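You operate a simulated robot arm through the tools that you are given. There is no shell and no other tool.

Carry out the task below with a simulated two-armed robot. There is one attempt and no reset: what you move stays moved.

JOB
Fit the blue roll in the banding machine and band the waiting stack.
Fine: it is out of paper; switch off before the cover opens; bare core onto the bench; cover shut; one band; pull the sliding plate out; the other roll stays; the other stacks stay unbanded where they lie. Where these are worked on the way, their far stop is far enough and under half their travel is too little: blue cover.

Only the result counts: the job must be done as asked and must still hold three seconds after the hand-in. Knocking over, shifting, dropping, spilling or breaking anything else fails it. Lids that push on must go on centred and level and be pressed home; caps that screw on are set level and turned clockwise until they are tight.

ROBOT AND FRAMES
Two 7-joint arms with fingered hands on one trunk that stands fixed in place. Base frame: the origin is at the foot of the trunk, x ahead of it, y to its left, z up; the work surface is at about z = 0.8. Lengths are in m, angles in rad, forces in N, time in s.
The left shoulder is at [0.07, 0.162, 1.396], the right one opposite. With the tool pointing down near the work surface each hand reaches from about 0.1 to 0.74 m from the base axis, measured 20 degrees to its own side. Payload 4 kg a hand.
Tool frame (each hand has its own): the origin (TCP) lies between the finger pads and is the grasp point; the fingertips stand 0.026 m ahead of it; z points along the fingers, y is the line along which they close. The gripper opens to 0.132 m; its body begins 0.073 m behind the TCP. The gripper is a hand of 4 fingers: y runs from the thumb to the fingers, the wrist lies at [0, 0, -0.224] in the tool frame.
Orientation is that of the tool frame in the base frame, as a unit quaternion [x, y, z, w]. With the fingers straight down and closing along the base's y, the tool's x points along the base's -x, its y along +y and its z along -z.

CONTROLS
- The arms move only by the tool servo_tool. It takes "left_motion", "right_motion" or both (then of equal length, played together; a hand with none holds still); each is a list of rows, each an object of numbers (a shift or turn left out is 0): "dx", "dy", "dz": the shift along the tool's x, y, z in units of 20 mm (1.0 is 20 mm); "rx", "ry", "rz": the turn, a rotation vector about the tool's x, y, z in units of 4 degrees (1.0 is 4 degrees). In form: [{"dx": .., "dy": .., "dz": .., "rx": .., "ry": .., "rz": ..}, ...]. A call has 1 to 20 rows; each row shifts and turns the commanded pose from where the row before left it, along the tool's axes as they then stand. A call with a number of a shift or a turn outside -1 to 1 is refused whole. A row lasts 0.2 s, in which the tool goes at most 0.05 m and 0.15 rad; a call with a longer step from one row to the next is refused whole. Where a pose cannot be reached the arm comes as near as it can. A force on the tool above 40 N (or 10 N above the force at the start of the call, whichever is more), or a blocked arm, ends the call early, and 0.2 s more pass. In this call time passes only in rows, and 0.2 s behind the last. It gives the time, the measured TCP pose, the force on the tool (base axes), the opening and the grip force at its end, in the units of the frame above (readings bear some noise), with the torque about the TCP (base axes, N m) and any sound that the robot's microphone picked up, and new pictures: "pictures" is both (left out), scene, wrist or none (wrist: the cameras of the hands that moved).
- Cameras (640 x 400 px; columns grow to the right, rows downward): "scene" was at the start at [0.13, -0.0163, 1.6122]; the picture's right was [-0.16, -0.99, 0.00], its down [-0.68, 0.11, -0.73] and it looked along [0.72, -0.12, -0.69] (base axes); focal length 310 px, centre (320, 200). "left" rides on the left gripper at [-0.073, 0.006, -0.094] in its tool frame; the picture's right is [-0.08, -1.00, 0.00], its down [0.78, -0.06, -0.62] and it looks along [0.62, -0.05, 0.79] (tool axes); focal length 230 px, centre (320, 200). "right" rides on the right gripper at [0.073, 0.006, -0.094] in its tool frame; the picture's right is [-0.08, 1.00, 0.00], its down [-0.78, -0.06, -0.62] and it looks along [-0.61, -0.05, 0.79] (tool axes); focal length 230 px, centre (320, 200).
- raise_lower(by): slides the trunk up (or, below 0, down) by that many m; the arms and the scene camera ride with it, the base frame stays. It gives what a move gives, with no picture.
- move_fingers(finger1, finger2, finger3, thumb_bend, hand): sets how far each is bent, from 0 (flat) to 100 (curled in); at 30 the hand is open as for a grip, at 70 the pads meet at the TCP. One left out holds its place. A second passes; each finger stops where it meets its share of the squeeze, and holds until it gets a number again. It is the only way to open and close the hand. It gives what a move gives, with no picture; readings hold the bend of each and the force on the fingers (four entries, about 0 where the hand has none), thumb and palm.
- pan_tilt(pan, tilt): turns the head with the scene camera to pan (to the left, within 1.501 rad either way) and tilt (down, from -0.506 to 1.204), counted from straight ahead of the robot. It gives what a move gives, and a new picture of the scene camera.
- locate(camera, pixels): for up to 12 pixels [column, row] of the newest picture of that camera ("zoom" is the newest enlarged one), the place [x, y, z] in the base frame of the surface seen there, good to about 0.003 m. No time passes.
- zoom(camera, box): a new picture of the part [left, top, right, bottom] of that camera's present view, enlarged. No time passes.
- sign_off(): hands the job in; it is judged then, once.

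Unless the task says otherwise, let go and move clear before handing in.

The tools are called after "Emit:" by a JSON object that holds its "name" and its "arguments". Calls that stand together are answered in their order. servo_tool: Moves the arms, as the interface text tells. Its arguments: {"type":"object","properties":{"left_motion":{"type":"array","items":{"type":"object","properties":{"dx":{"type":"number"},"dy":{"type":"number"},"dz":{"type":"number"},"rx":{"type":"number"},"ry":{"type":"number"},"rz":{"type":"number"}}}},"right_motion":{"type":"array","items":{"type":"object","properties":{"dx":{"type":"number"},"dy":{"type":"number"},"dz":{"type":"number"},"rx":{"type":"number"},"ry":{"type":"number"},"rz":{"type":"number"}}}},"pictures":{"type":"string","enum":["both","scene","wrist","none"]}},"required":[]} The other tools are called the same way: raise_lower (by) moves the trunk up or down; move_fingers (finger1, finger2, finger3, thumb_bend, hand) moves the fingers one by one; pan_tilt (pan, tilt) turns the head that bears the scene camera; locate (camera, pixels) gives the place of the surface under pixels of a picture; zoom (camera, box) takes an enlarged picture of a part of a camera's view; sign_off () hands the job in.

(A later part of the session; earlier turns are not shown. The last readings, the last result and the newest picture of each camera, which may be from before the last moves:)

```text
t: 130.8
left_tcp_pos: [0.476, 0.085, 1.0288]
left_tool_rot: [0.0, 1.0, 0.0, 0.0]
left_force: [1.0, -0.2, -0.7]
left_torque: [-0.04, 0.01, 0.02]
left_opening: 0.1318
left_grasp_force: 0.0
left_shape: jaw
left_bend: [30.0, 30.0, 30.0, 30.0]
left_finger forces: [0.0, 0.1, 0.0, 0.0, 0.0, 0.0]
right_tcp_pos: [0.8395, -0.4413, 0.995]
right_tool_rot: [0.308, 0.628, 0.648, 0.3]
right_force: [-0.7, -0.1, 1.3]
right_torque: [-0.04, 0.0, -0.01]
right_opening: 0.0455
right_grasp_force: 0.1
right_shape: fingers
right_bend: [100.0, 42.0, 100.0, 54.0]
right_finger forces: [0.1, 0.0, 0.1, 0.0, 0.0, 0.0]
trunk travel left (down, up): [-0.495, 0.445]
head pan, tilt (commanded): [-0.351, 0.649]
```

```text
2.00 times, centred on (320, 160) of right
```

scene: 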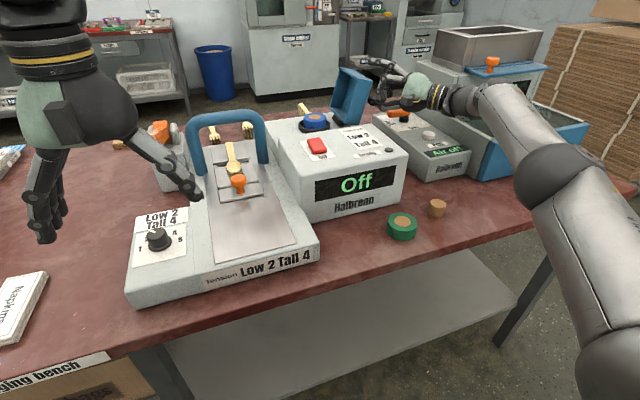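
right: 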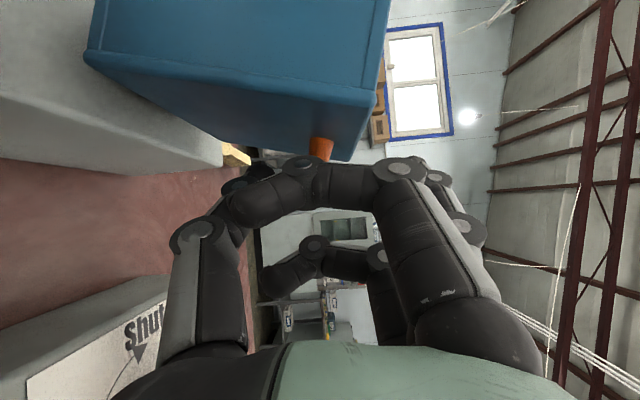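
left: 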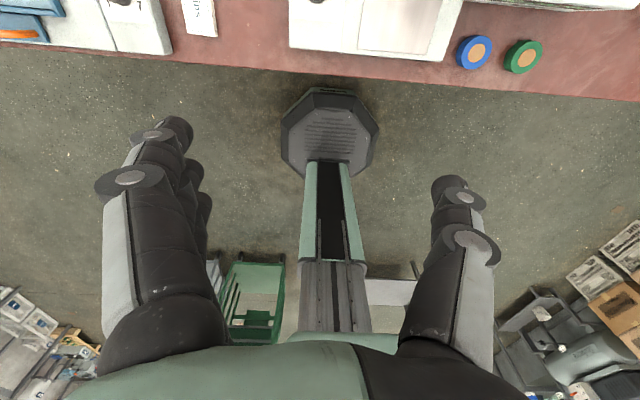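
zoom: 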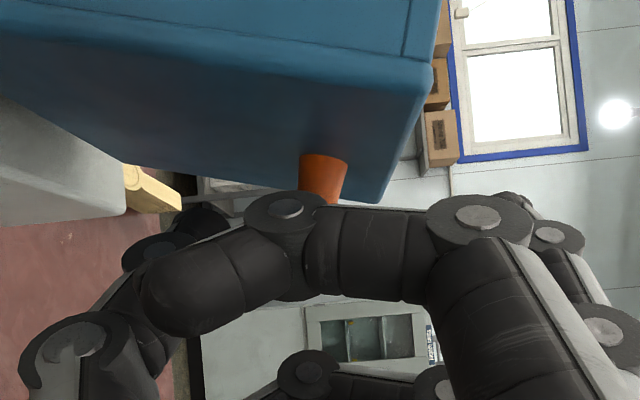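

The knob stem is at wrist pixel (321,150), about 2 cm ahead of the TCP. I'll advance ~14 mm more and close on it.

Emit:
{"name": "servo_tool", "arguments": {"right_motion": [{"dz": 0.4}, {"dz": 0.35}], "pictures": "wrist"}}

Emit:
{"name": "move_fingers", "arguments": {"hand": "right", "finger2": 75, "thumb_bend": 75}}

Emit:
{"name": "zoom", "arguments": {"camera": "scene", "box": [310, 75, 430, 165]}}

Emit:
{"name": "zoom", "arguments": {"camera": "right", "box": [160, 60, 480, 260]}}

```text
t: 131.4
left_tcp_pos: [0.4763, 0.0843, 1.0293]
left_tool_rot: [0.0, 1.0, 0.0, 0.0]
left_force: [0.1, -0.3, -0.5]
left_torque: [0.0, 0.03, 0.02]
left_opening: 0.1318
left_grasp_force: 0.0
left_shape: jaw
left_bend: [30.0, 30.0, 30.0, 30.0]
left_finger forces: [0.1, 0.1, 0.1, 0.2, 0.1, 0.1]
right_tcp_pos: [0.8506, -0.4323, 0.9936]
right_tool_rot: [0.308, 0.628, 0.648, 0.3]
right_force: [0.1, -0.7, 0.1]
right_torque: [0.04, 0.02, -0.01]
right_opening: 0.0454
right_grasp_force: 0.0
right_shape: fingers
right_bend: [100.0, 42.0, 100.0, 54.0]
right_finger forces: [0.0, 0.0, 0.0, 0.0, 0.0, 0.1]
trunk travel left (down, up): [-0.495, 0.445]
head pan, tilt (commanded): [-0.351, 0.649]
```

right: 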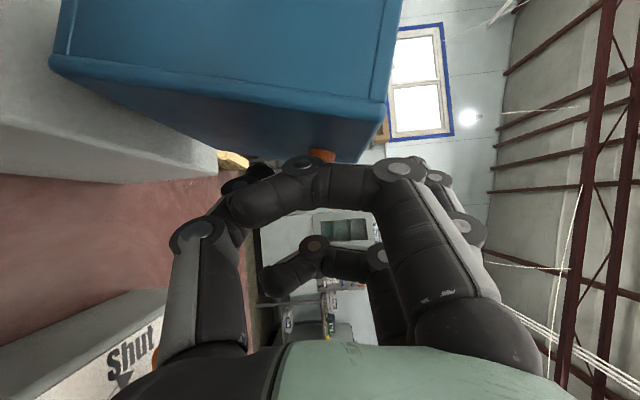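

```text
t: 132.4
left_tcp_pos: [0.4785, 0.0852, 1.0285]
left_tool_rot: [0.001, 1.0, 0.0, -0.001]
left_force: [-0.2, 0.2, 0.2]
left_torque: [0.0, 0.03, 0.02]
left_opening: 0.132
left_grasp_force: 0.1
left_shape: jaw
left_bend: [30.0, 30.0, 30.0, 30.0]
left_finger forces: [0.0, 0.0, 0.2, 0.1, 0.0, 0.1]
right_tcp_pos: [0.8536, -0.4322, 0.9931]
right_tool_rot: [0.309, 0.63, 0.648, 0.298]
right_force: [5.3, 8.7, -7.2]
right_torque: [0.16, 0.05, 0.0]
right_opening: 0.0401
right_grasp_force: 10.8
right_shape: fingers
right_bend: [100.0, 59.0, 100.0, 67.0]
right_finger forces: [0.1, 6.2, 0.0, 0.0, 15.1, 0.0]
trunk travel left (down, up): [-0.495, 0.445]
head pan, tilt (commanded): [-0.351, 0.649]
```

```text
4.44 times, centred on (370, 120) of scene
```

zoom: 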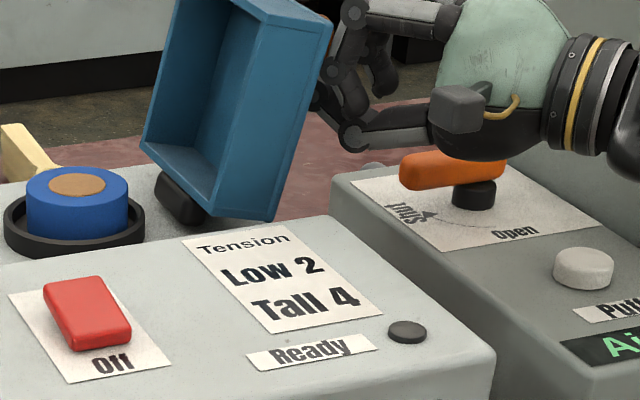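

```text
2.00 times, centred on (320, 160) of right
```

zoom: 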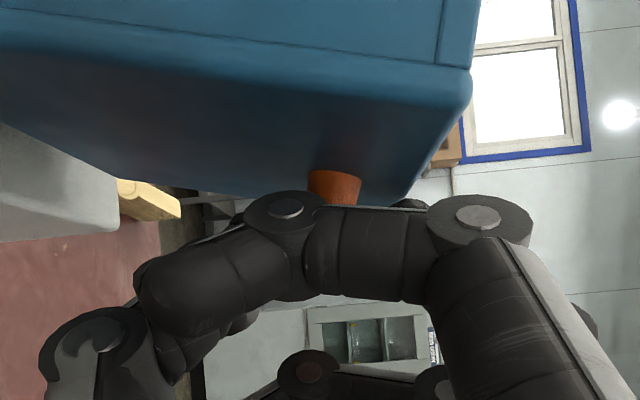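

The knob is gripped (finger 6 N, thumb 15 N). I'll swing the cover back along the arc, first without rolling the hand, then rolling with it.

Emit:
{"name": "servo_tool", "arguments": {"right_motion": [{"dx": 0.217, "dy": 0.292, "dz": 0.176}, {"dx": 0.233, "dy": 0.272, "dz": 0.189}, {"dx": 0.248, "dy": 0.251, "dz": 0.202}, {"dx": 0.26, "dy": 0.226, "dz": 0.211}, {"dx": 0.272, "dy": 0.2, "dz": 0.22}, {"dx": 0.27, "dy": 0.18, "dz": 0.22, "rx": 0.632, "rz": -0.775}, {"dx": 0.27, "dy": 0.18, "dz": 0.22, "rx": 0.632, "rz": -0.775}, {"dx": 0.27, "dy": 0.18, "dz": 0.22, "rx": 0.632, "rz": -0.775}]}}

Emit:
{"name": "zoom", "arguments": {"camera": "scene", "box": [290, 75, 410, 165]}}

```text
t: 134.2
left_tcp_pos: [0.4793, 0.0847, 1.0289]
left_tool_rot: [-0.001, 1.0, -0.001, -0.001]
left_force: [-0.2, 1.5, -0.3]
left_torque: [0.02, 0.01, 0.01]
left_opening: 0.1318
left_grasp_force: 0.1
left_shape: jaw
left_bend: [30.0, 30.0, 30.0, 30.0]
left_finger forces: [0.1, 0.0, 0.0, 0.0, 0.1, 0.1]
right_tcp_pos: [0.854, -0.3805, 1.0277]
right_tool_rot: [0.276, 0.693, 0.578, 0.33]
right_force: [3.3, 3.3, -14.5]
right_torque: [-0.16, 0.13, 0.03]
right_opening: 0.0405
right_grasp_force: 7.7
right_shape: fingers
right_bend: [100.0, 65.0, 100.0, 67.0]
right_finger forces: [0.0, 1.9, 0.0, 0.1, 13.5, 0.0]
trunk travel left (down, up): [-0.495, 0.445]
head pan, tilt (commanded): [-0.351, 0.649]
```

scene: 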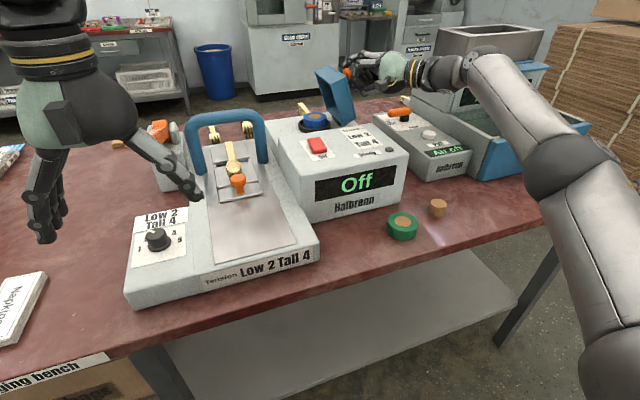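
right: 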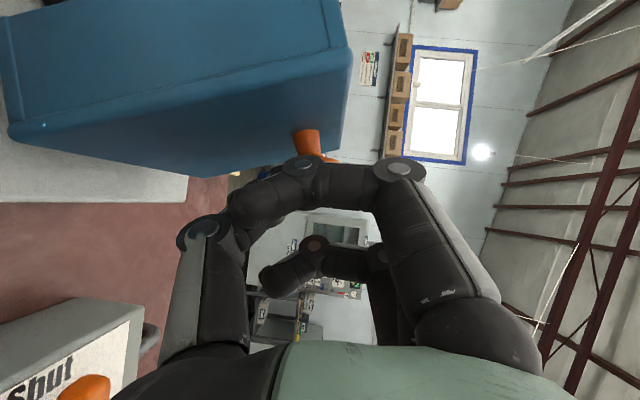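

```text
4.44 times, centred on (350, 120) of scene
```

zoom: 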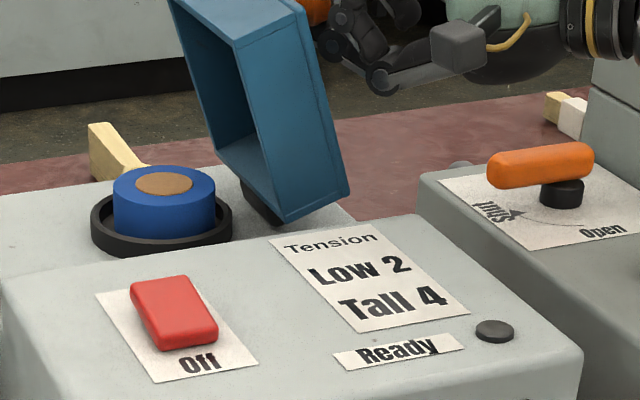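

The cover is back to ~82°, past vertical, and held. I'll continue the closing arc for eight rows.

Emit:
{"name": "servo_tool", "arguments": {"right_motion": [{"dx": 0.27, "dy": 0.18, "dz": 0.22, "rx": 0.632, "rz": -0.775}, {"dx": 0.27, "dy": 0.18, "dz": 0.22, "rx": 0.632, "rz": -0.775}, {"dx": 0.27, "dy": 0.18, "dz": 0.22, "rx": 0.632, "rz": -0.775}, {"dx": 0.27, "dy": 0.18, "dz": 0.22, "rx": 0.632, "rz": -0.775}, {"dx": 0.27, "dy": 0.18, "dz": 0.22, "rx": 0.632, "rz": -0.775}, {"dx": 0.27, "dy": 0.18, "dz": 0.22, "rx": 0.632, "rz": -0.775}, {"dx": 0.27, "dy": 0.18, "dz": 0.22, "rx": 0.632, "rz": -0.775}, {"dx": 0.27, "dy": 0.18, "dz": 0.22, "rx": 0.632, "rz": -0.775}]}}

Emit:
{"name": "zoom", "arguments": {"camera": "scene", "box": [290, 75, 410, 165]}}

```text
t: 136.1
left_tcp_pos: [0.4785, 0.0845, 1.0281]
left_tool_rot: [0.0, 1.0, 0.0, -0.002]
left_force: [-0.2, 0.2, 0.6]
left_torque: [0.0, 0.02, -0.01]
left_opening: 0.1318
left_grasp_force: 0.2
left_shape: jaw
left_bend: [30.0, 30.0, 30.0, 30.0]
left_finger forces: [0.0, 0.1, 0.0, 0.0, 0.1, 0.0]
right_tcp_pos: [0.8538, -0.3199, 1.0298]
right_tool_rot: [0.176, 0.826, 0.365, 0.393]
right_force: [5.6, -3.3, -13.0]
right_torque: [-0.06, 0.08, -0.03]
right_opening: 0.0406
right_grasp_force: 7.4
right_shape: fingers
right_bend: [100.0, 65.0, 100.0, 67.0]
right_finger forces: [0.1, 2.0, 0.0, 0.0, 12.7, 0.0]
trunk travel left (down, up): [-0.495, 0.445]
head pan, tilt (commanded): [-0.351, 0.649]
```

scene: 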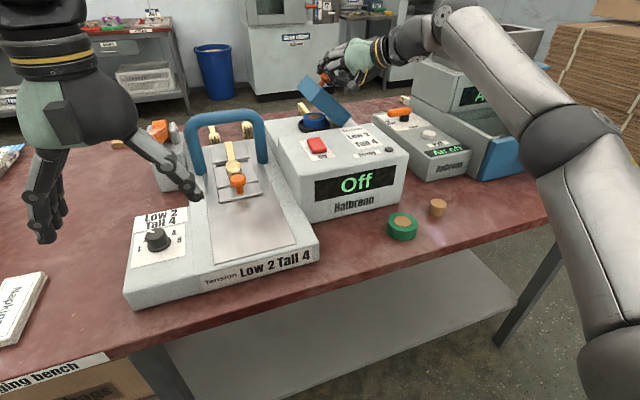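
right: 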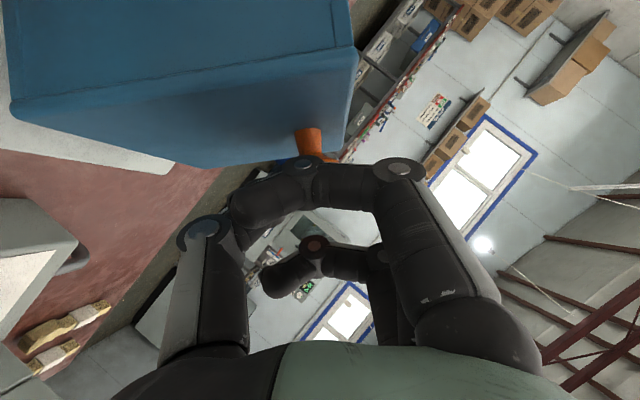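

```text
4.44 times, centred on (350, 120) of scene
```

zoom: 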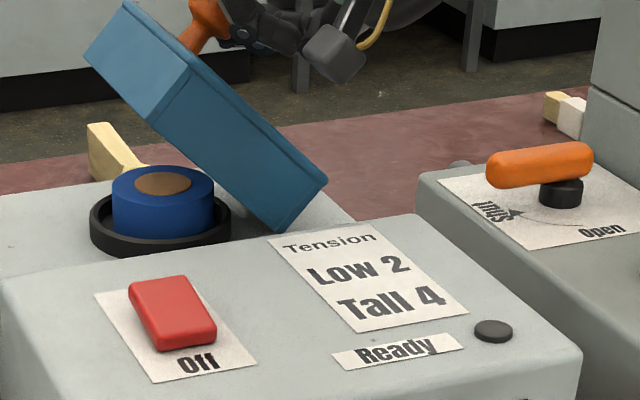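

The cover is at ~50° and still held, roll undisturbed. I'll continue eight more rows down.

Emit:
{"name": "servo_tool", "arguments": {"right_motion": [{"dx": 0.27, "dy": 0.18, "dz": 0.22, "rx": 0.632, "rz": -0.775}, {"dx": 0.27, "dy": 0.18, "dz": 0.22, "rx": 0.632, "rz": -0.775}, {"dx": 0.27, "dy": 0.18, "dz": 0.22, "rx": 0.632, "rz": -0.775}, {"dx": 0.27, "dy": 0.18, "dz": 0.22, "rx": 0.632, "rz": -0.775}, {"dx": 0.27, "dy": 0.18, "dz": 0.22, "rx": 0.632, "rz": -0.775}, {"dx": 0.27, "dy": 0.18, "dz": 0.22, "rx": 0.632, "rz": -0.775}, {"dx": 0.27, "dy": 0.18, "dz": 0.22, "rx": 0.632, "rz": -0.775}, {"dx": 0.27, "dy": 0.18, "dz": 0.22, "rx": 0.632, "rz": -0.775}]}}

Emit:
{"name": "zoom", "arguments": {"camera": "scene", "box": [280, 75, 400, 165]}}

```text
t: 137.8
left_tcp_pos: [0.4791, 0.0836, 1.029]
left_tool_rot: [0.0, 1.0, 0.001, -0.001]
left_force: [-0.4, -1.1, 0.1]
left_torque: [0.0, 0.0, 0.01]
left_opening: 0.1316
left_grasp_force: 0.0
left_shape: jaw
left_bend: [30.0, 30.0, 30.0, 30.0]
left_finger forces: [0.0, 0.0, 0.0, 0.0, 0.1, 0.0]
right_tcp_pos: [0.854, -0.265, 1.0019]
right_tool_rot: [0.06, 0.895, 0.123, 0.425]
right_force: [7.7, -5.3, -6.4]
right_torque: [0.02, -0.05, 0.04]
right_opening: 0.0403
right_grasp_force: 7.7
right_shape: fingers
right_bend: [100.0, 65.0, 100.0, 67.0]
right_finger forces: [0.1, 4.0, 0.1, 0.0, 11.7, 0.1]
trunk travel left (down, up): [-0.495, 0.445]
head pan, tilt (commanded): [-0.351, 0.649]
```

scene: 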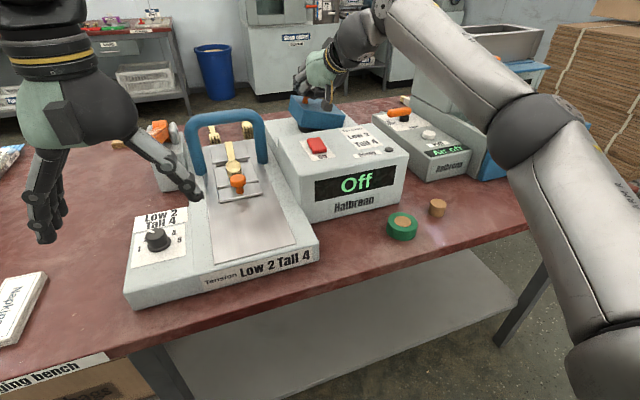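
right: 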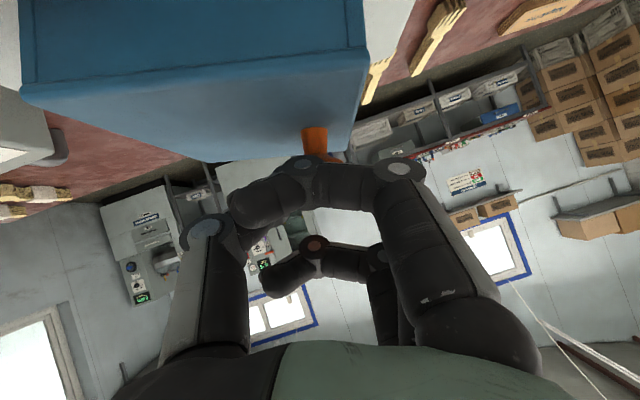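

```text
4.44 times, centred on (340, 120) of scene
```

zoom: 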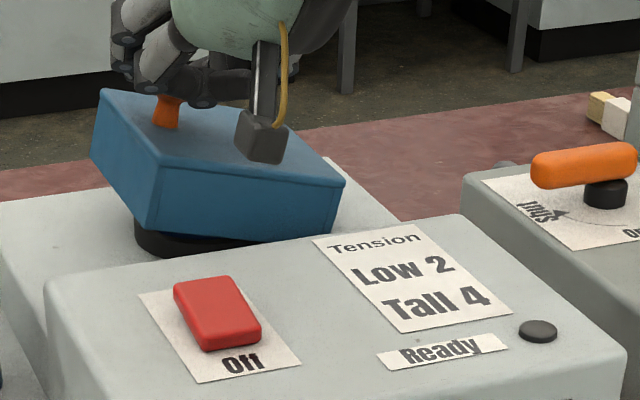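

The cover is ~20° from shut. I'll finish the arc with five more rows.

Emit:
{"name": "servo_tool", "arguments": {"right_motion": [{"dx": 0.27, "dy": 0.18, "dz": 0.22, "rx": 0.632, "rz": -0.775}, {"dx": 0.27, "dy": 0.18, "dz": 0.22, "rx": 0.632, "rz": -0.775}, {"dx": 0.27, "dy": 0.18, "dz": 0.22, "rx": 0.632, "rz": -0.775}, {"dx": 0.27, "dy": 0.18, "dz": 0.22, "rx": 0.632, "rz": -0.775}, {"dx": 0.27, "dy": 0.15, "dz": 0.22}]}}

Emit:
{"name": "zoom", "arguments": {"camera": "scene", "box": [280, 75, 400, 165]}}

```text
t: 139.1
left_tcp_pos: [0.4774, 0.0837, 1.0307]
left_tool_rot: [0.001, 1.0, 0.001, -0.001]
left_force: [-0.4, 0.0, -0.1]
left_torque: [-0.02, 0.0, 0.0]
left_opening: 0.1315
left_grasp_force: 0.2
left_shape: jaw
left_bend: [30.0, 30.0, 30.0, 30.0]
left_finger forces: [0.1, 0.1, 0.0, 0.0, 0.0, 0.1]
right_tcp_pos: [0.8526, -0.2451, 0.9765]
right_tool_rot: [0.003, 0.901, -0.003, 0.434]
right_force: [16.3, -10.0, 12.7]
right_torque: [-0.15, -0.38, 0.07]
right_opening: 0.0402
right_grasp_force: 13.0
right_shape: fingers
right_bend: [100.0, 64.0, 100.0, 67.0]
right_finger forces: [0.0, 5.8, 0.0, 0.0, 19.4, 0.0]
trunk travel left (down, up): [-0.495, 0.445]
head pan, tilt (commanded): [-0.351, 0.649]
```

scene: 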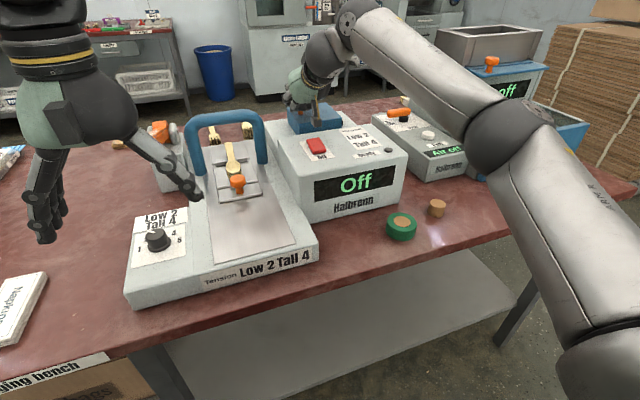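
right: 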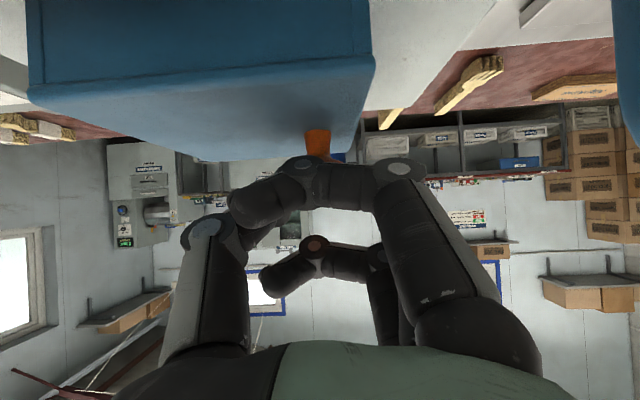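

```text
4.44 times, centred on (340, 120) of scene
```

zoom: 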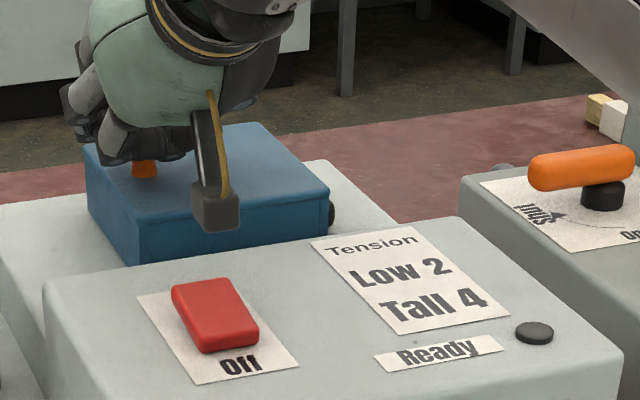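

The cover looks shut and the hand feels +12.7 N of upward resistance. I'll release the knob and retreat, then verify the cover is fully down.

Emit:
{"name": "move_fingers", "arguments": {"hand": "right", "finger2": 46, "thumb_bend": 48}}

Emit:
{"name": "servo_tool", "arguments": {"right_motion": [{"dz": -0.5}, {"dz": -0.8}, {"dz": -0.9}, {"dz": -0.9}, {"dz": -0.9}, {"dz": -0.9}, {"dz": -0.9}], "pictures": "scene"}}

Emit:
{"name": "zoom", "arguments": {"camera": "scene", "box": [280, 75, 400, 165]}}

Emit:
{"name": "locate", "arguments": {"camera": "zoom", "pixels": [[140, 215], [250, 200], [315, 185], [200, 170], [270, 150], [110, 160], [135, 255], [230, 240], [320, 225], [150, 150], [135, 245], [100, 230]]}}

```text
t: 140.1
left_tcp_pos: [0.4753, 0.0847, 1.0295]
left_tool_rot: [0.0, 1.0, 0.0, 0.001]
left_force: [-0.6, 0.5, -0.3]
left_torque: [0.0, -0.04, -0.01]
left_opening: 0.1317
left_grasp_force: 0.0
left_shape: jaw
left_bend: [30.0, 30.0, 30.0, 30.0]
left_finger forces: [0.0, 0.0, 0.0, 0.0, 0.0, 0.0]
right_tcp_pos: [0.8519, -0.243, 0.9723]
right_tool_rot: [0.0, 0.903, -0.003, 0.43]
right_force: [-0.3, -0.2, 0.2]
right_torque: [0.02, 0.03, 0.01]
right_opening: 0.0488
right_grasp_force: 0.0
right_shape: fingers
right_bend: [100.0, 46.0, 100.0, 48.0]
right_finger forces: [0.1, 0.1, 0.1, 0.0, 0.0, 0.1]
trunk travel left (down, up): [-0.495, 0.445]
head pan, tilt (commanded): [-0.351, 0.649]
```

```text
t: 141.7
left_tcp_pos: [0.4761, 0.0858, 1.0308]
left_tool_rot: [0.0, 1.0, -0.001, 0.0]
left_force: [0.8, 0.0, 0.5]
left_torque: [0.0, 0.02, 0.01]
left_opening: 0.1317
left_grasp_force: 0.1
left_shape: jaw
left_bend: [30.0, 30.0, 30.0, 30.0]
left_finger forces: [0.1, 0.1, 0.0, 0.1, 0.1, 0.1]
right_tcp_pos: [0.7596, -0.2417, 1.0454]
right_tool_rot: [-0.001, 0.902, -0.002, 0.431]
right_force: [-0.7, -0.3, 0.3]
right_torque: [0.01, -0.02, -0.02]
right_opening: 0.0484
right_grasp_force: 0.1
right_shape: fingers
right_bend: [100.0, 46.0, 100.0, 48.0]
right_finger forces: [0.1, 0.0, 0.0, 0.0, 0.0, 0.0]
trunk travel left (down, up): [-0.495, 0.445]
head pan, tilt (commanded): [-0.351, 0.649]
```

scene: 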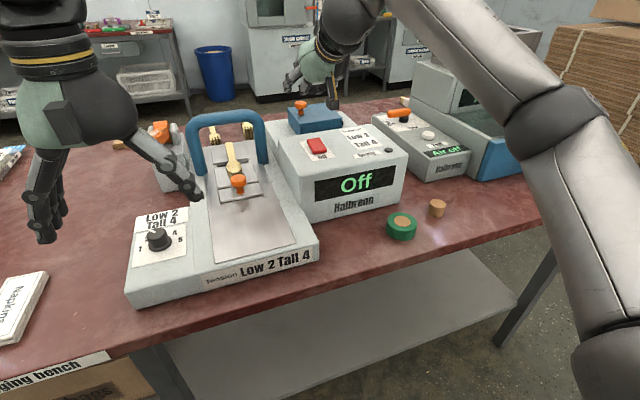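

```text
4.44 times, centred on (340, 120) of scene
```

zoom: 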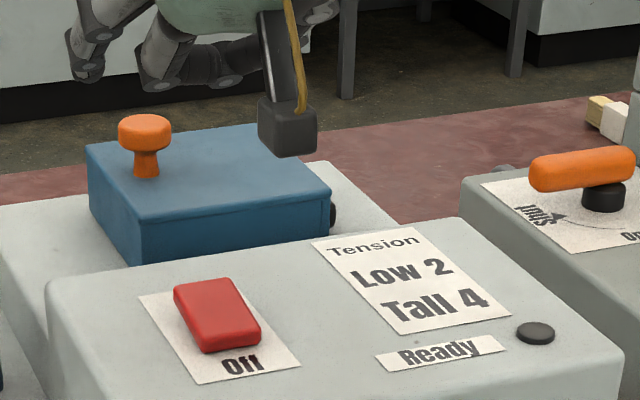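

```text
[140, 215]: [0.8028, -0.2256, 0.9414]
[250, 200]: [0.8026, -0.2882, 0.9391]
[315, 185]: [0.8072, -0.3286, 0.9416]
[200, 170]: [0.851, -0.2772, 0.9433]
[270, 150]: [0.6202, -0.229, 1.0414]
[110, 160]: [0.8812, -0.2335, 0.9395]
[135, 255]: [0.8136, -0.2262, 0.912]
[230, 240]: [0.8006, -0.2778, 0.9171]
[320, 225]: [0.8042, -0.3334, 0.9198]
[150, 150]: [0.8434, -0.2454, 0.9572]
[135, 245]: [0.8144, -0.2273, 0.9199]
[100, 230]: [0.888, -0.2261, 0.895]
```

The cover top is level at z≈0.94 everywhere, so it is shut. Next I'll reshape the hand into the pinch tip, reduce the tilt to ~32° and hover over the rocker's far "On" end.

Emit:
{"name": "move_fingers", "arguments": {"hand": "right", "finger2": 70, "thumb_bend": 70}}

Emit:
{"name": "servo_tool", "arguments": {"right_motion": [{"ry": 0.95, "dz": -0.3}, {"ry": 0.95}, {"ry": 0.95}, {"ry": 0.95}, {"ry": 0.95}, {"dx": 0.838, "dy": 0.152, "dz": -0.047}, {"dx": 0.838, "dy": 0.152, "dz": -0.047}, {"dx": 0.838, "dy": 0.152, "dz": -0.047}, {"dx": 0.838, "dy": 0.152, "dz": -0.047}, {"dx": 0.838, "dy": 0.152, "dz": -0.047}]}}

Emit:
{"name": "zoom", "arguments": {"camera": "scene", "box": [280, 100, 400, 190]}}

```text
t: 142.7
left_tcp_pos: [0.4757, 0.0853, 1.0301]
left_tool_rot: [0.0, 1.0, 0.0, 0.0]
left_force: [0.3, 0.0, 0.0]
left_torque: [0.01, 0.01, 0.0]
left_opening: 0.1319
left_grasp_force: 0.1
left_shape: jaw
left_bend: [30.0, 30.0, 30.0, 30.0]
left_finger forces: [0.0, 0.0, 0.1, 0.0, 0.0, 0.0]
right_tcp_pos: [0.762, -0.2419, 1.0452]
right_tool_rot: [0.0, 0.903, -0.003, 0.429]
right_force: [0.3, -0.6, 0.5]
right_torque: [-0.03, -0.01, 0.02]
right_opening: 0.0391
right_grasp_force: 0.1
right_shape: fingers
right_bend: [100.0, 70.0, 100.0, 70.0]
right_finger forces: [0.1, 0.0, 0.1, 0.0, 0.1, 0.0]
trunk travel left (down, up): [-0.495, 0.445]
head pan, tilt (commanded): [-0.351, 0.649]
```

```text
t: 144.8
left_tcp_pos: [0.4765, 0.0852, 1.0292]
left_tool_rot: [0.0, 1.0, 0.0, 0.0]
left_force: [-0.8, -0.2, -0.2]
left_torque: [-0.02, 0.03, 0.02]
left_opening: 0.1318
left_grasp_force: 0.1
left_shape: jaw
left_bend: [30.0, 30.0, 30.0, 30.0]
left_finger forces: [0.0, 0.0, 0.1, 0.0, 0.0, 0.0]
right_tcp_pos: [0.6827, -0.2274, 1.0082]
right_tool_rot: [-0.001, 0.961, -0.002, 0.276]
right_force: [-0.6, -0.6, 0.9]
right_torque: [0.0, -0.05, 0.01]
right_opening: 0.0389
right_grasp_force: 0.1
right_shape: fingers
right_bend: [100.0, 70.0, 100.0, 70.0]
right_finger forces: [0.0, 0.0, 0.1, 0.1, 0.1, 0.0]
trunk travel left (down, up): [-0.495, 0.445]
head pan, tilt (commanded): [-0.351, 0.649]
```

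scene: 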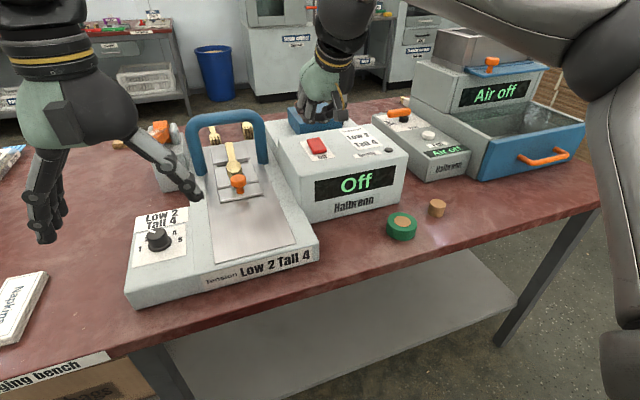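
right: 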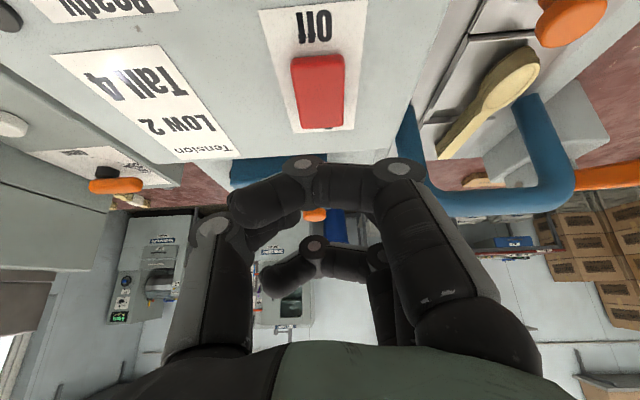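

```text
4.44 times, centred on (340, 145) of scene
```

zoom: 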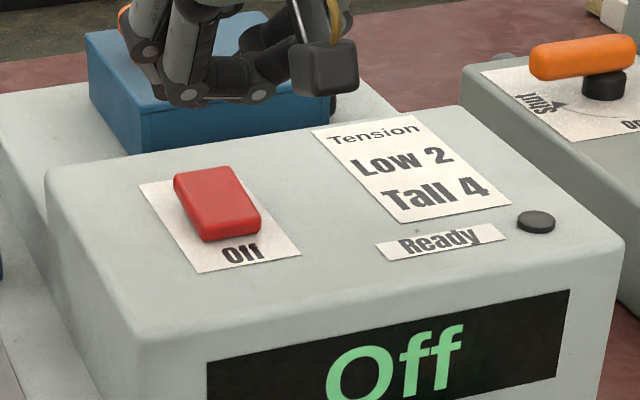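

I'll check the rocker's tilt now to press the raised far end precisely.

Emit:
{"name": "locate", "arguments": {"camera": "zoom", "pixels": [[200, 173], [210, 185], [215, 200], [225, 215], [235, 232], [180, 180], [230, 170], [255, 215]]}}

Emit:
{"name": "servo_tool", "arguments": {"right_motion": [{"dx": 0.13, "dz": 0.36}, {"dx": 0.2, "dz": 0.36}, {"dx": 0.22, "dz": 0.36}]}}

Emit:
{"name": "zoom", "arguments": {"camera": "scene", "box": [280, 100, 400, 190]}}

```text
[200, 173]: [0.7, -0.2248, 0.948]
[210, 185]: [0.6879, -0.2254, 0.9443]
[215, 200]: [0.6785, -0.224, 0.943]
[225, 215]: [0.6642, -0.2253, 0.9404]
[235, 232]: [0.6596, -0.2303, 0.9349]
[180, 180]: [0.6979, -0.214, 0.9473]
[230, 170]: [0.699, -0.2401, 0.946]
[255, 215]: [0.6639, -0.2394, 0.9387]
```

```text
t: 145.7
left_tcp_pos: [0.4753, 0.0847, 1.0287]
left_tool_rot: [0.001, 1.0, 0.0, 0.0]
left_force: [0.4, 0.4, 0.2]
left_torque: [-0.01, -0.01, 0.02]
left_opening: 0.132
left_grasp_force: 0.2
left_shape: jaw
left_bend: [30.0, 30.0, 30.0, 30.0]
left_finger forces: [0.0, 0.0, 0.0, 0.0, 0.1, 0.1]
right_tcp_pos: [0.6863, -0.2269, 0.9831]
right_tool_rot: [-0.001, 0.961, -0.002, 0.275]
right_force: [-0.5, -0.1, -0.1]
right_torque: [-0.03, 0.02, 0.0]
right_opening: 0.0389
right_grasp_force: 0.1
right_shape: fingers
right_bend: [100.0, 70.0, 100.0, 70.0]
right_finger forces: [0.0, 0.0, 0.1, 0.0, 0.0, 0.0]
trunk travel left (down, up): [-0.495, 0.445]
head pan, tilt (commanded): [-0.351, 0.649]
```

scene: 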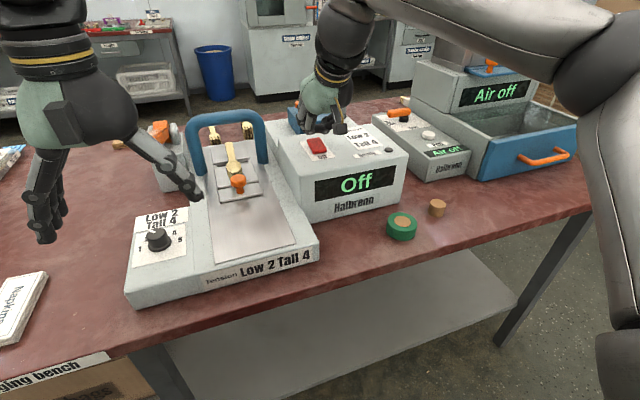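
right: 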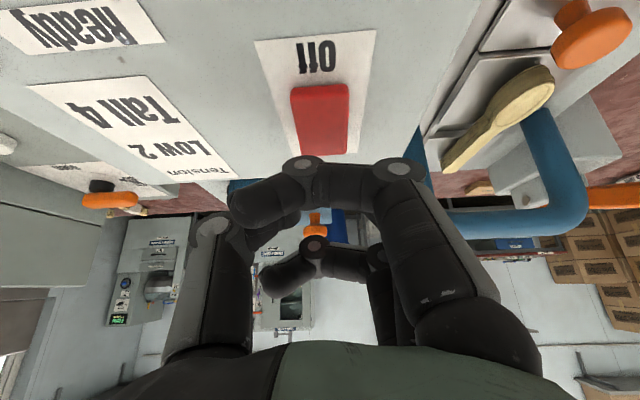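

```text
4.44 times, centred on (340, 145) of scene
```

zoom: 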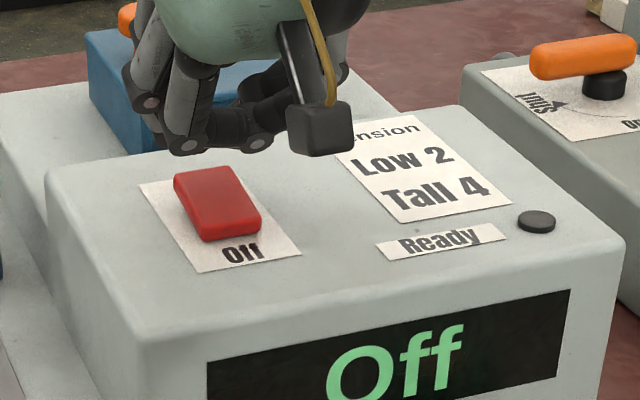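

The far "On" end is raised (z≈0.948) and my tip is just above it. I'll press down about 2 cm in small rows.

Emit:
{"name": "servo_tool", "arguments": {"right_motion": [{"dx": 0.146, "dz": 0.233}, {"dx": 0.146, "dz": 0.233}, {"dx": 0.146, "dz": 0.233}, {"dx": 0.1, "dz": 0.16}]}}

Emit:
{"name": "zoom", "arguments": {"camera": "scene", "box": [280, 110, 420, 220]}}

```text
t: 146.7
left_tcp_pos: [0.4742, 0.0847, 1.0308]
left_tool_rot: [0.0, 1.0, 0.0, 0.0]
left_force: [0.1, -0.2, 0.0]
left_torque: [0.01, 0.03, 0.01]
left_opening: 0.1318
left_grasp_force: 0.0
left_shape: jaw
left_bend: [30.0, 30.0, 30.0, 30.0]
left_finger forces: [0.0, 0.0, 0.0, 0.0, 0.0, 0.1]
right_tcp_pos: [0.6859, -0.2279, 0.9678]
right_tool_rot: [0.001, 0.96, -0.002, 0.279]
right_force: [5.8, -3.6, 17.9]
right_torque: [-0.31, -0.3, 0.0]
right_opening: 0.0388
right_grasp_force: 9.2
right_shape: fingers
right_bend: [100.0, 70.0, 100.0, 70.0]
right_finger forces: [0.0, 0.0, 0.0, 0.0, 18.9, 0.1]
trunk travel left (down, up): [-0.495, 0.445]
head pan, tilt (commanded): [-0.351, 0.649]
```

scene: 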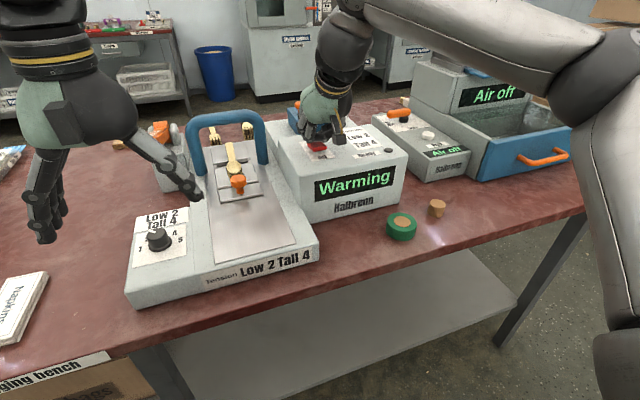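
right: 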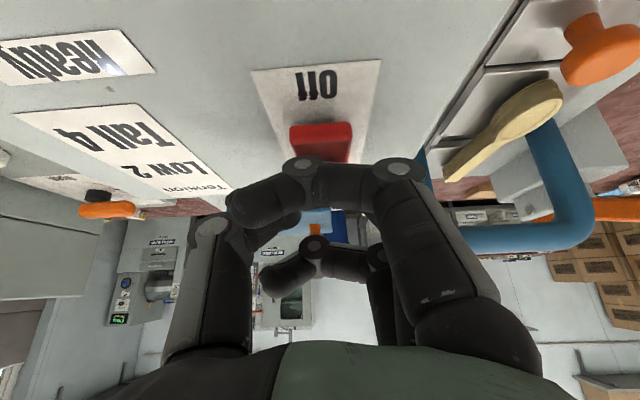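

```text
3.64 times, centred on (350, 165) of scene
```

zoom: 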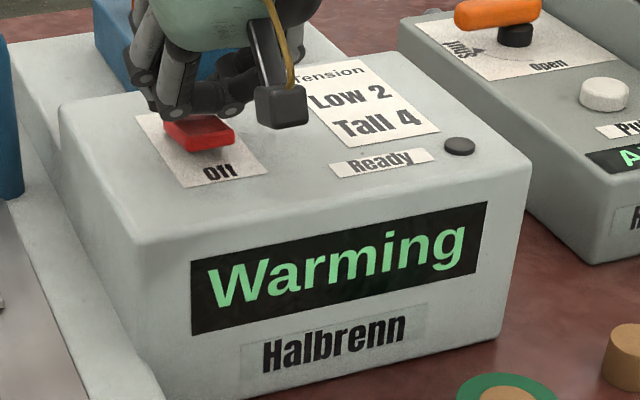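

The display now reads "Warming" — the switch is on. I'll lift the right hand off and park it to the right while the machine warms up.

Emit:
{"name": "servo_tool", "arguments": {"right_motion": [{"dx": -0.53, "dz": -0.85}, {"dx": -0.53, "dz": -0.85}, {"dx": -0.53, "dz": -0.85}, {"dx": -0.53, "dz": -0.85}, {"dx": 0.467, "dy": -0.956, "dz": -0.367}, {"dx": 0.467, "dy": -0.956, "dz": -0.367}, {"dx": 0.467, "dy": -0.956, "dz": -0.367}, {"dx": 0.467, "dy": -0.956, "dz": -0.367}, {"dx": 0.467, "dy": -0.956, "dz": -0.367}, {"dx": 0.467, "dy": -0.956, "dz": -0.367}, {"dx": 0.467, "dy": -0.956, "dz": -0.367}, {"dx": 0.467, "dy": -0.956, "dz": -0.367}], "pictures": "scene"}}

Emit:
{"name": "pan_tilt", "arguments": {"pan": -0.05, "tilt": 0.65}}

Emit:
{"name": "zoom", "arguments": {"camera": "scene", "box": [220, 90, 440, 230]}}

```text
t: 149.2
left_tcp_pos: [0.4755, 0.084, 1.03]
left_tool_rot: [0.001, 1.0, 0.0, 0.0]
left_force: [0.1, -0.3, -0.7]
left_torque: [0.01, -0.01, -0.01]
left_opening: 0.1318
left_grasp_force: 0.1
left_shape: jaw
left_bend: [30.0, 30.0, 30.0, 30.0]
left_finger forces: [0.0, 0.1, 0.1, 0.1, 0.1, 0.0]
right_tcp_pos: [0.5912, -0.3791, 1.0556]
right_tool_rot: [0.001, 0.962, -0.003, 0.275]
right_force: [1.2, -0.8, 0.6]
right_torque: [0.03, -0.02, 0.01]
right_opening: 0.039
right_grasp_force: 0.1
right_shape: fingers
right_bend: [100.0, 70.0, 100.0, 70.0]
right_finger forces: [0.0, 0.1, 0.0, 0.0, 0.0, 0.0]
trunk travel left (down, up): [-0.495, 0.445]
head pan, tilt (commanded): [-0.351, 0.649]
```

scene: 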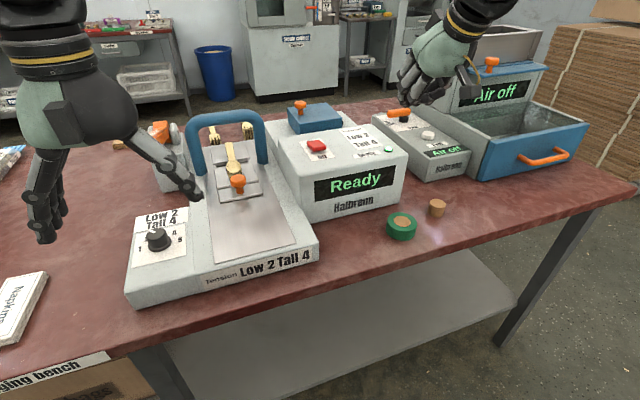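

```text
t: 150.1
left_tcp_pos: [0.4764, 0.0851, 1.0307]
left_tool_rot: [0.0, 1.0, 0.001, -0.001]
left_force: [-0.8, -0.8, -1.0]
left_torque: [0.02, -0.01, -0.02]
left_opening: 0.1319
left_grasp_force: 0.1
left_shape: jaw
left_bend: [30.0, 30.0, 30.0, 30.0]
left_finger forces: [0.0, 0.1, 0.0, 0.1, 0.0, 0.0]
right_tcp_pos: [0.5911, -0.3796, 1.0545]
right_tool_rot: [-0.001, 0.962, -0.003, 0.274]
right_force: [-0.3, 0.4, -0.1]
right_torque: [0.02, -0.01, -0.01]
right_opening: 0.039
right_grasp_force: 0.0
right_shape: fingers
right_bend: [100.0, 70.0, 100.0, 70.0]
right_finger forces: [0.1, 0.0, 0.0, 0.0, 0.0, 0.0]
trunk travel left (down, up): [-0.495, 0.445]
head pan, tilt (commanded): [-0.051, 0.649]
```

scene: 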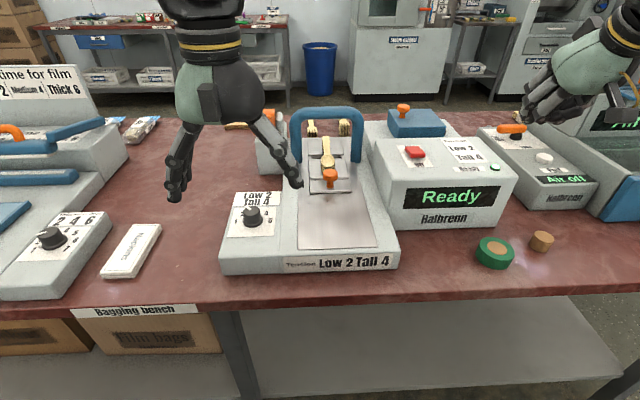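

```text
2.86 times, centred on (330, 160) of scene
```

zoom: 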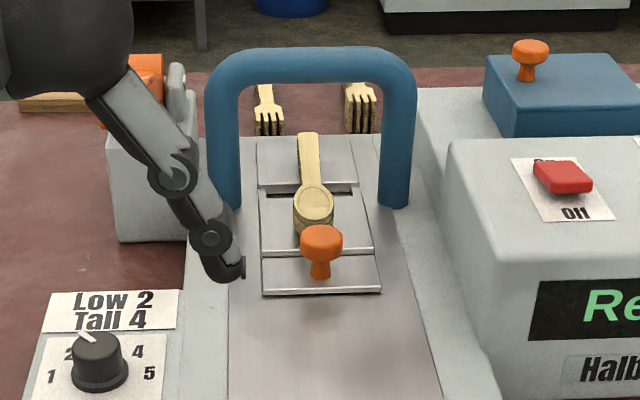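

The display reads "Ready" with a green lamp. I'll move the left hand aside to see the lever and re-check the dial.

Emit:
{"name": "servo_tool", "arguments": {"left_motion": [{"dy": 0.8, "dz": -0.4}, {"dy": 0.8, "dz": -0.4}, {"dy": 0.8, "dz": -0.4}, {"dy": 0.8, "dz": -0.4}, {"dy": 0.8, "dz": -0.4}, {"dy": 0.8, "dz": -0.4}], "pictures": "scene"}}

Emit:
{"name": "zoom", "arguments": {"camera": "scene", "box": [220, 90, 380, 210]}}

Emit:
{"name": "zoom", "arguments": {"camera": "scene", "box": [225, 190, 285, 240]}}

Emit:
{"name": "locate", "arguments": {"camera": "zoom", "pixels": [[290, 180], [270, 155], [245, 140], [330, 165], [300, 130], [290, 215], [150, 240], [160, 150], [260, 110], [390, 150], [410, 230], [335, 185]]}}

```text
t: 151.4
left_tcp_pos: [0.4765, 0.1828, 1.0791]
left_tool_rot: [0.0, 1.0, 0.0, 0.0]
left_force: [0.2, 1.0, -0.5]
left_torque: [-0.03, 0.02, 0.0]
left_opening: 0.1316
left_grasp_force: 0.1
left_shape: jaw
left_bend: [30.0, 30.0, 30.0, 30.0]
left_finger forces: [0.1, 0.0, 0.0, 0.0, 0.0, 0.0]
right_tcp_pos: [0.5902, -0.3784, 1.0551]
right_tool_rot: [0.001, 0.961, -0.003, 0.276]
right_force: [-0.5, 0.2, -0.1]
right_torque: [0.02, 0.01, 0.02]
right_opening: 0.0391
right_grasp_force: 0.0
right_shape: fingers
right_bend: [100.0, 70.0, 100.0, 70.0]
right_finger forces: [0.0, 0.0, 0.0, 0.0, 0.1, 0.0]
trunk travel left (down, up): [-0.495, 0.445]
head pan, tilt (commanded): [-0.051, 0.649]
```

scene: 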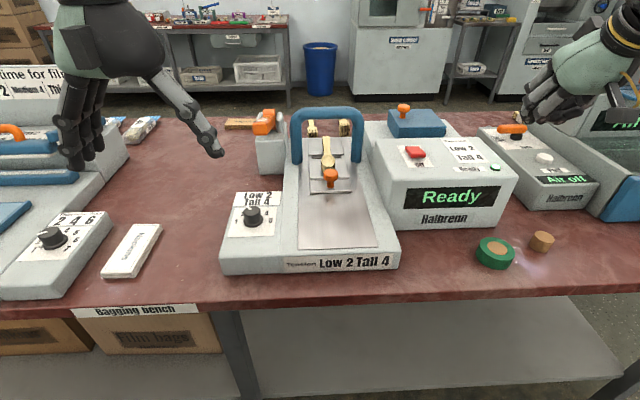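

```text
3.33 times, centred on (300, 150) of scene
```

zoom: 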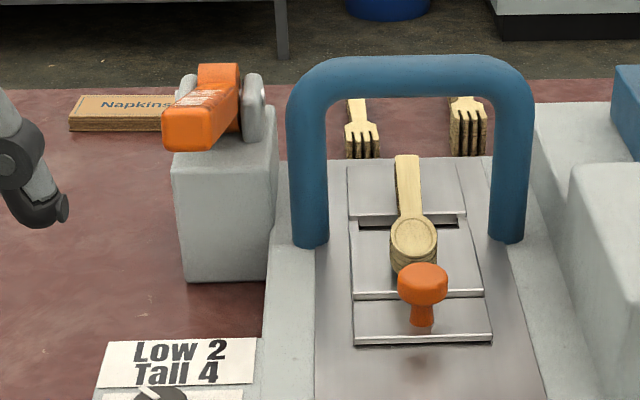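

```text
8.00 times, centred on (255, 215) of scene
```

zoom: 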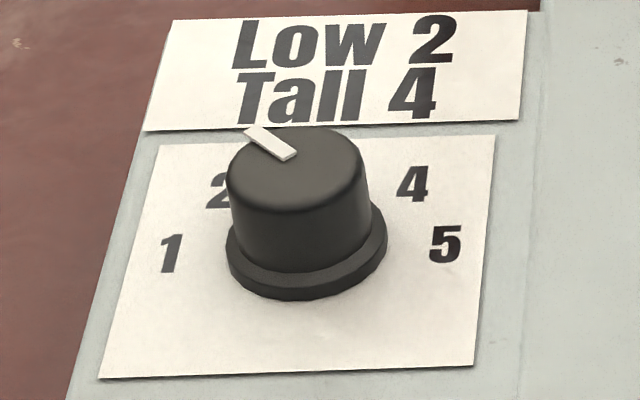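

```text
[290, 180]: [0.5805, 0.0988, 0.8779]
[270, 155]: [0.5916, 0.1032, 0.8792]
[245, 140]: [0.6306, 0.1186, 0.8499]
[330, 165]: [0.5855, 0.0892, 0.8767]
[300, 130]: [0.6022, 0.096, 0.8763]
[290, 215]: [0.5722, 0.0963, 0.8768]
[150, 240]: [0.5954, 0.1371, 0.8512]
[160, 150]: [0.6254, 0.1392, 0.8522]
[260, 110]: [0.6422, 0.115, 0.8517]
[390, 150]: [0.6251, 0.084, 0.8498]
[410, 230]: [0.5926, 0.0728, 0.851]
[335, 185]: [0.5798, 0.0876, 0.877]
```

The pointer on the dial sits at zoom (268,143); I'll measure its angle against the "2" once more from this view.

Emit:
{"name": "zoom", "arguments": {"camera": "scene", "box": [235, 195, 275, 230]}}

Emit:
{"name": "locate", "arguments": {"camera": "zoom", "pixels": [[254, 150], [265, 157], [280, 168], [292, 178], [297, 200], [215, 220], [385, 200], [300, 148], [300, 245], [190, 230], [115, 310], [430, 220]]}}

```text
11.43 times, centred on (255, 212) of scene
```

zoom: 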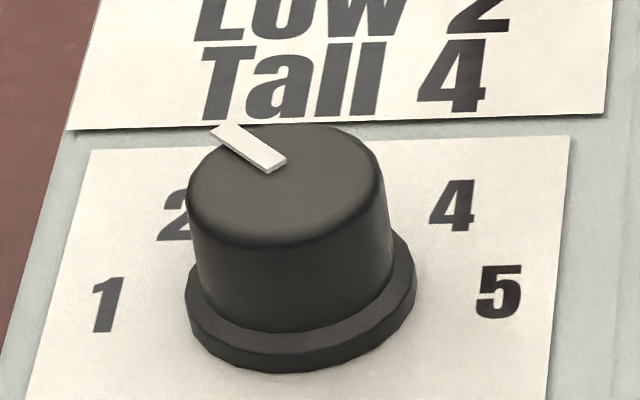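

```text
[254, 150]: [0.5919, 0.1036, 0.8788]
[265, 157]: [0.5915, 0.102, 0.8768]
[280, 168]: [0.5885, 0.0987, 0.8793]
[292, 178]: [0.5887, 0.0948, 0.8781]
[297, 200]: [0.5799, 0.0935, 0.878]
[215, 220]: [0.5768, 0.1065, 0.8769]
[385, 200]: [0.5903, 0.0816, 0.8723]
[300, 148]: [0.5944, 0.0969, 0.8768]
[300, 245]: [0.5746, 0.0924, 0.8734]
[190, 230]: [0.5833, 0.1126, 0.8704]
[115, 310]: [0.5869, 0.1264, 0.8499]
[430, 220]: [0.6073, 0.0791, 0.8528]
```

The pointer direction computes to ~41°, matching "2" (41°), so the tension is right for the low stack. Now I'll locate the orange "Push down" lever.

Emit:
{"name": "zoom", "arguments": {"camera": "scene", "box": [240, 95, 320, 165]}}

Emit:
{"name": "locate", "arguments": {"camera": "zoom", "pixels": [[120, 115], [150, 100], [170, 85], [200, 60], [130, 150], [100, 110], [160, 130], [215, 100], [180, 200], [150, 300], [240, 90], [150, 170]]}}

```text
5.71 times, centred on (280, 130) of scene
```

zoom: 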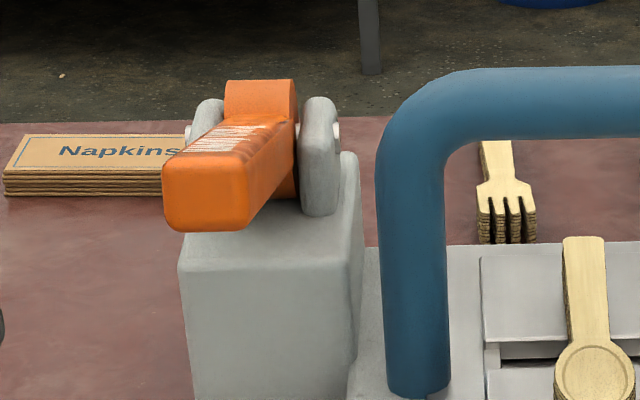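

```text
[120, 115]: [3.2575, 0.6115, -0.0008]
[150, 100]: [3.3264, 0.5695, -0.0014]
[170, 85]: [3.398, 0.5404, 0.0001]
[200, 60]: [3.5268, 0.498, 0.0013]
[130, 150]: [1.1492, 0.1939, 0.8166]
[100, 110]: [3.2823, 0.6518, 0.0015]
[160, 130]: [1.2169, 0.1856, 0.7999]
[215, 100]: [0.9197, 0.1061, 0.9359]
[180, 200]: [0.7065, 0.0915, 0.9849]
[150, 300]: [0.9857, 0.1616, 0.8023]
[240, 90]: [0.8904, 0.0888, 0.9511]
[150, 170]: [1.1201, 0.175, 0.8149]
```

I'll locate several points on the lever handle, its pivot ears and the box under it.

Emit:
{"name": "locate", "arguments": {"camera": "zoom", "pixels": [[205, 195], [210, 160], [230, 140], [250, 125], [265, 105], [205, 225], [240, 220], [270, 160], [320, 150], [270, 245], [270, 300], [320, 230]]}}

```text
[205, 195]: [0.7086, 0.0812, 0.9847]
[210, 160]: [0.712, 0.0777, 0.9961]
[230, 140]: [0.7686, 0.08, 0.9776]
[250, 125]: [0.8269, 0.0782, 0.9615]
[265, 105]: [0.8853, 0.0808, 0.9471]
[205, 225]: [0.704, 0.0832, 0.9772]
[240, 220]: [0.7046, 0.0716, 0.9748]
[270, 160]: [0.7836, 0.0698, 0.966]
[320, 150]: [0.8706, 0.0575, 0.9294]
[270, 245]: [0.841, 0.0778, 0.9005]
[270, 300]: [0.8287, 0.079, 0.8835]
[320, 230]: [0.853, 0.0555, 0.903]
```

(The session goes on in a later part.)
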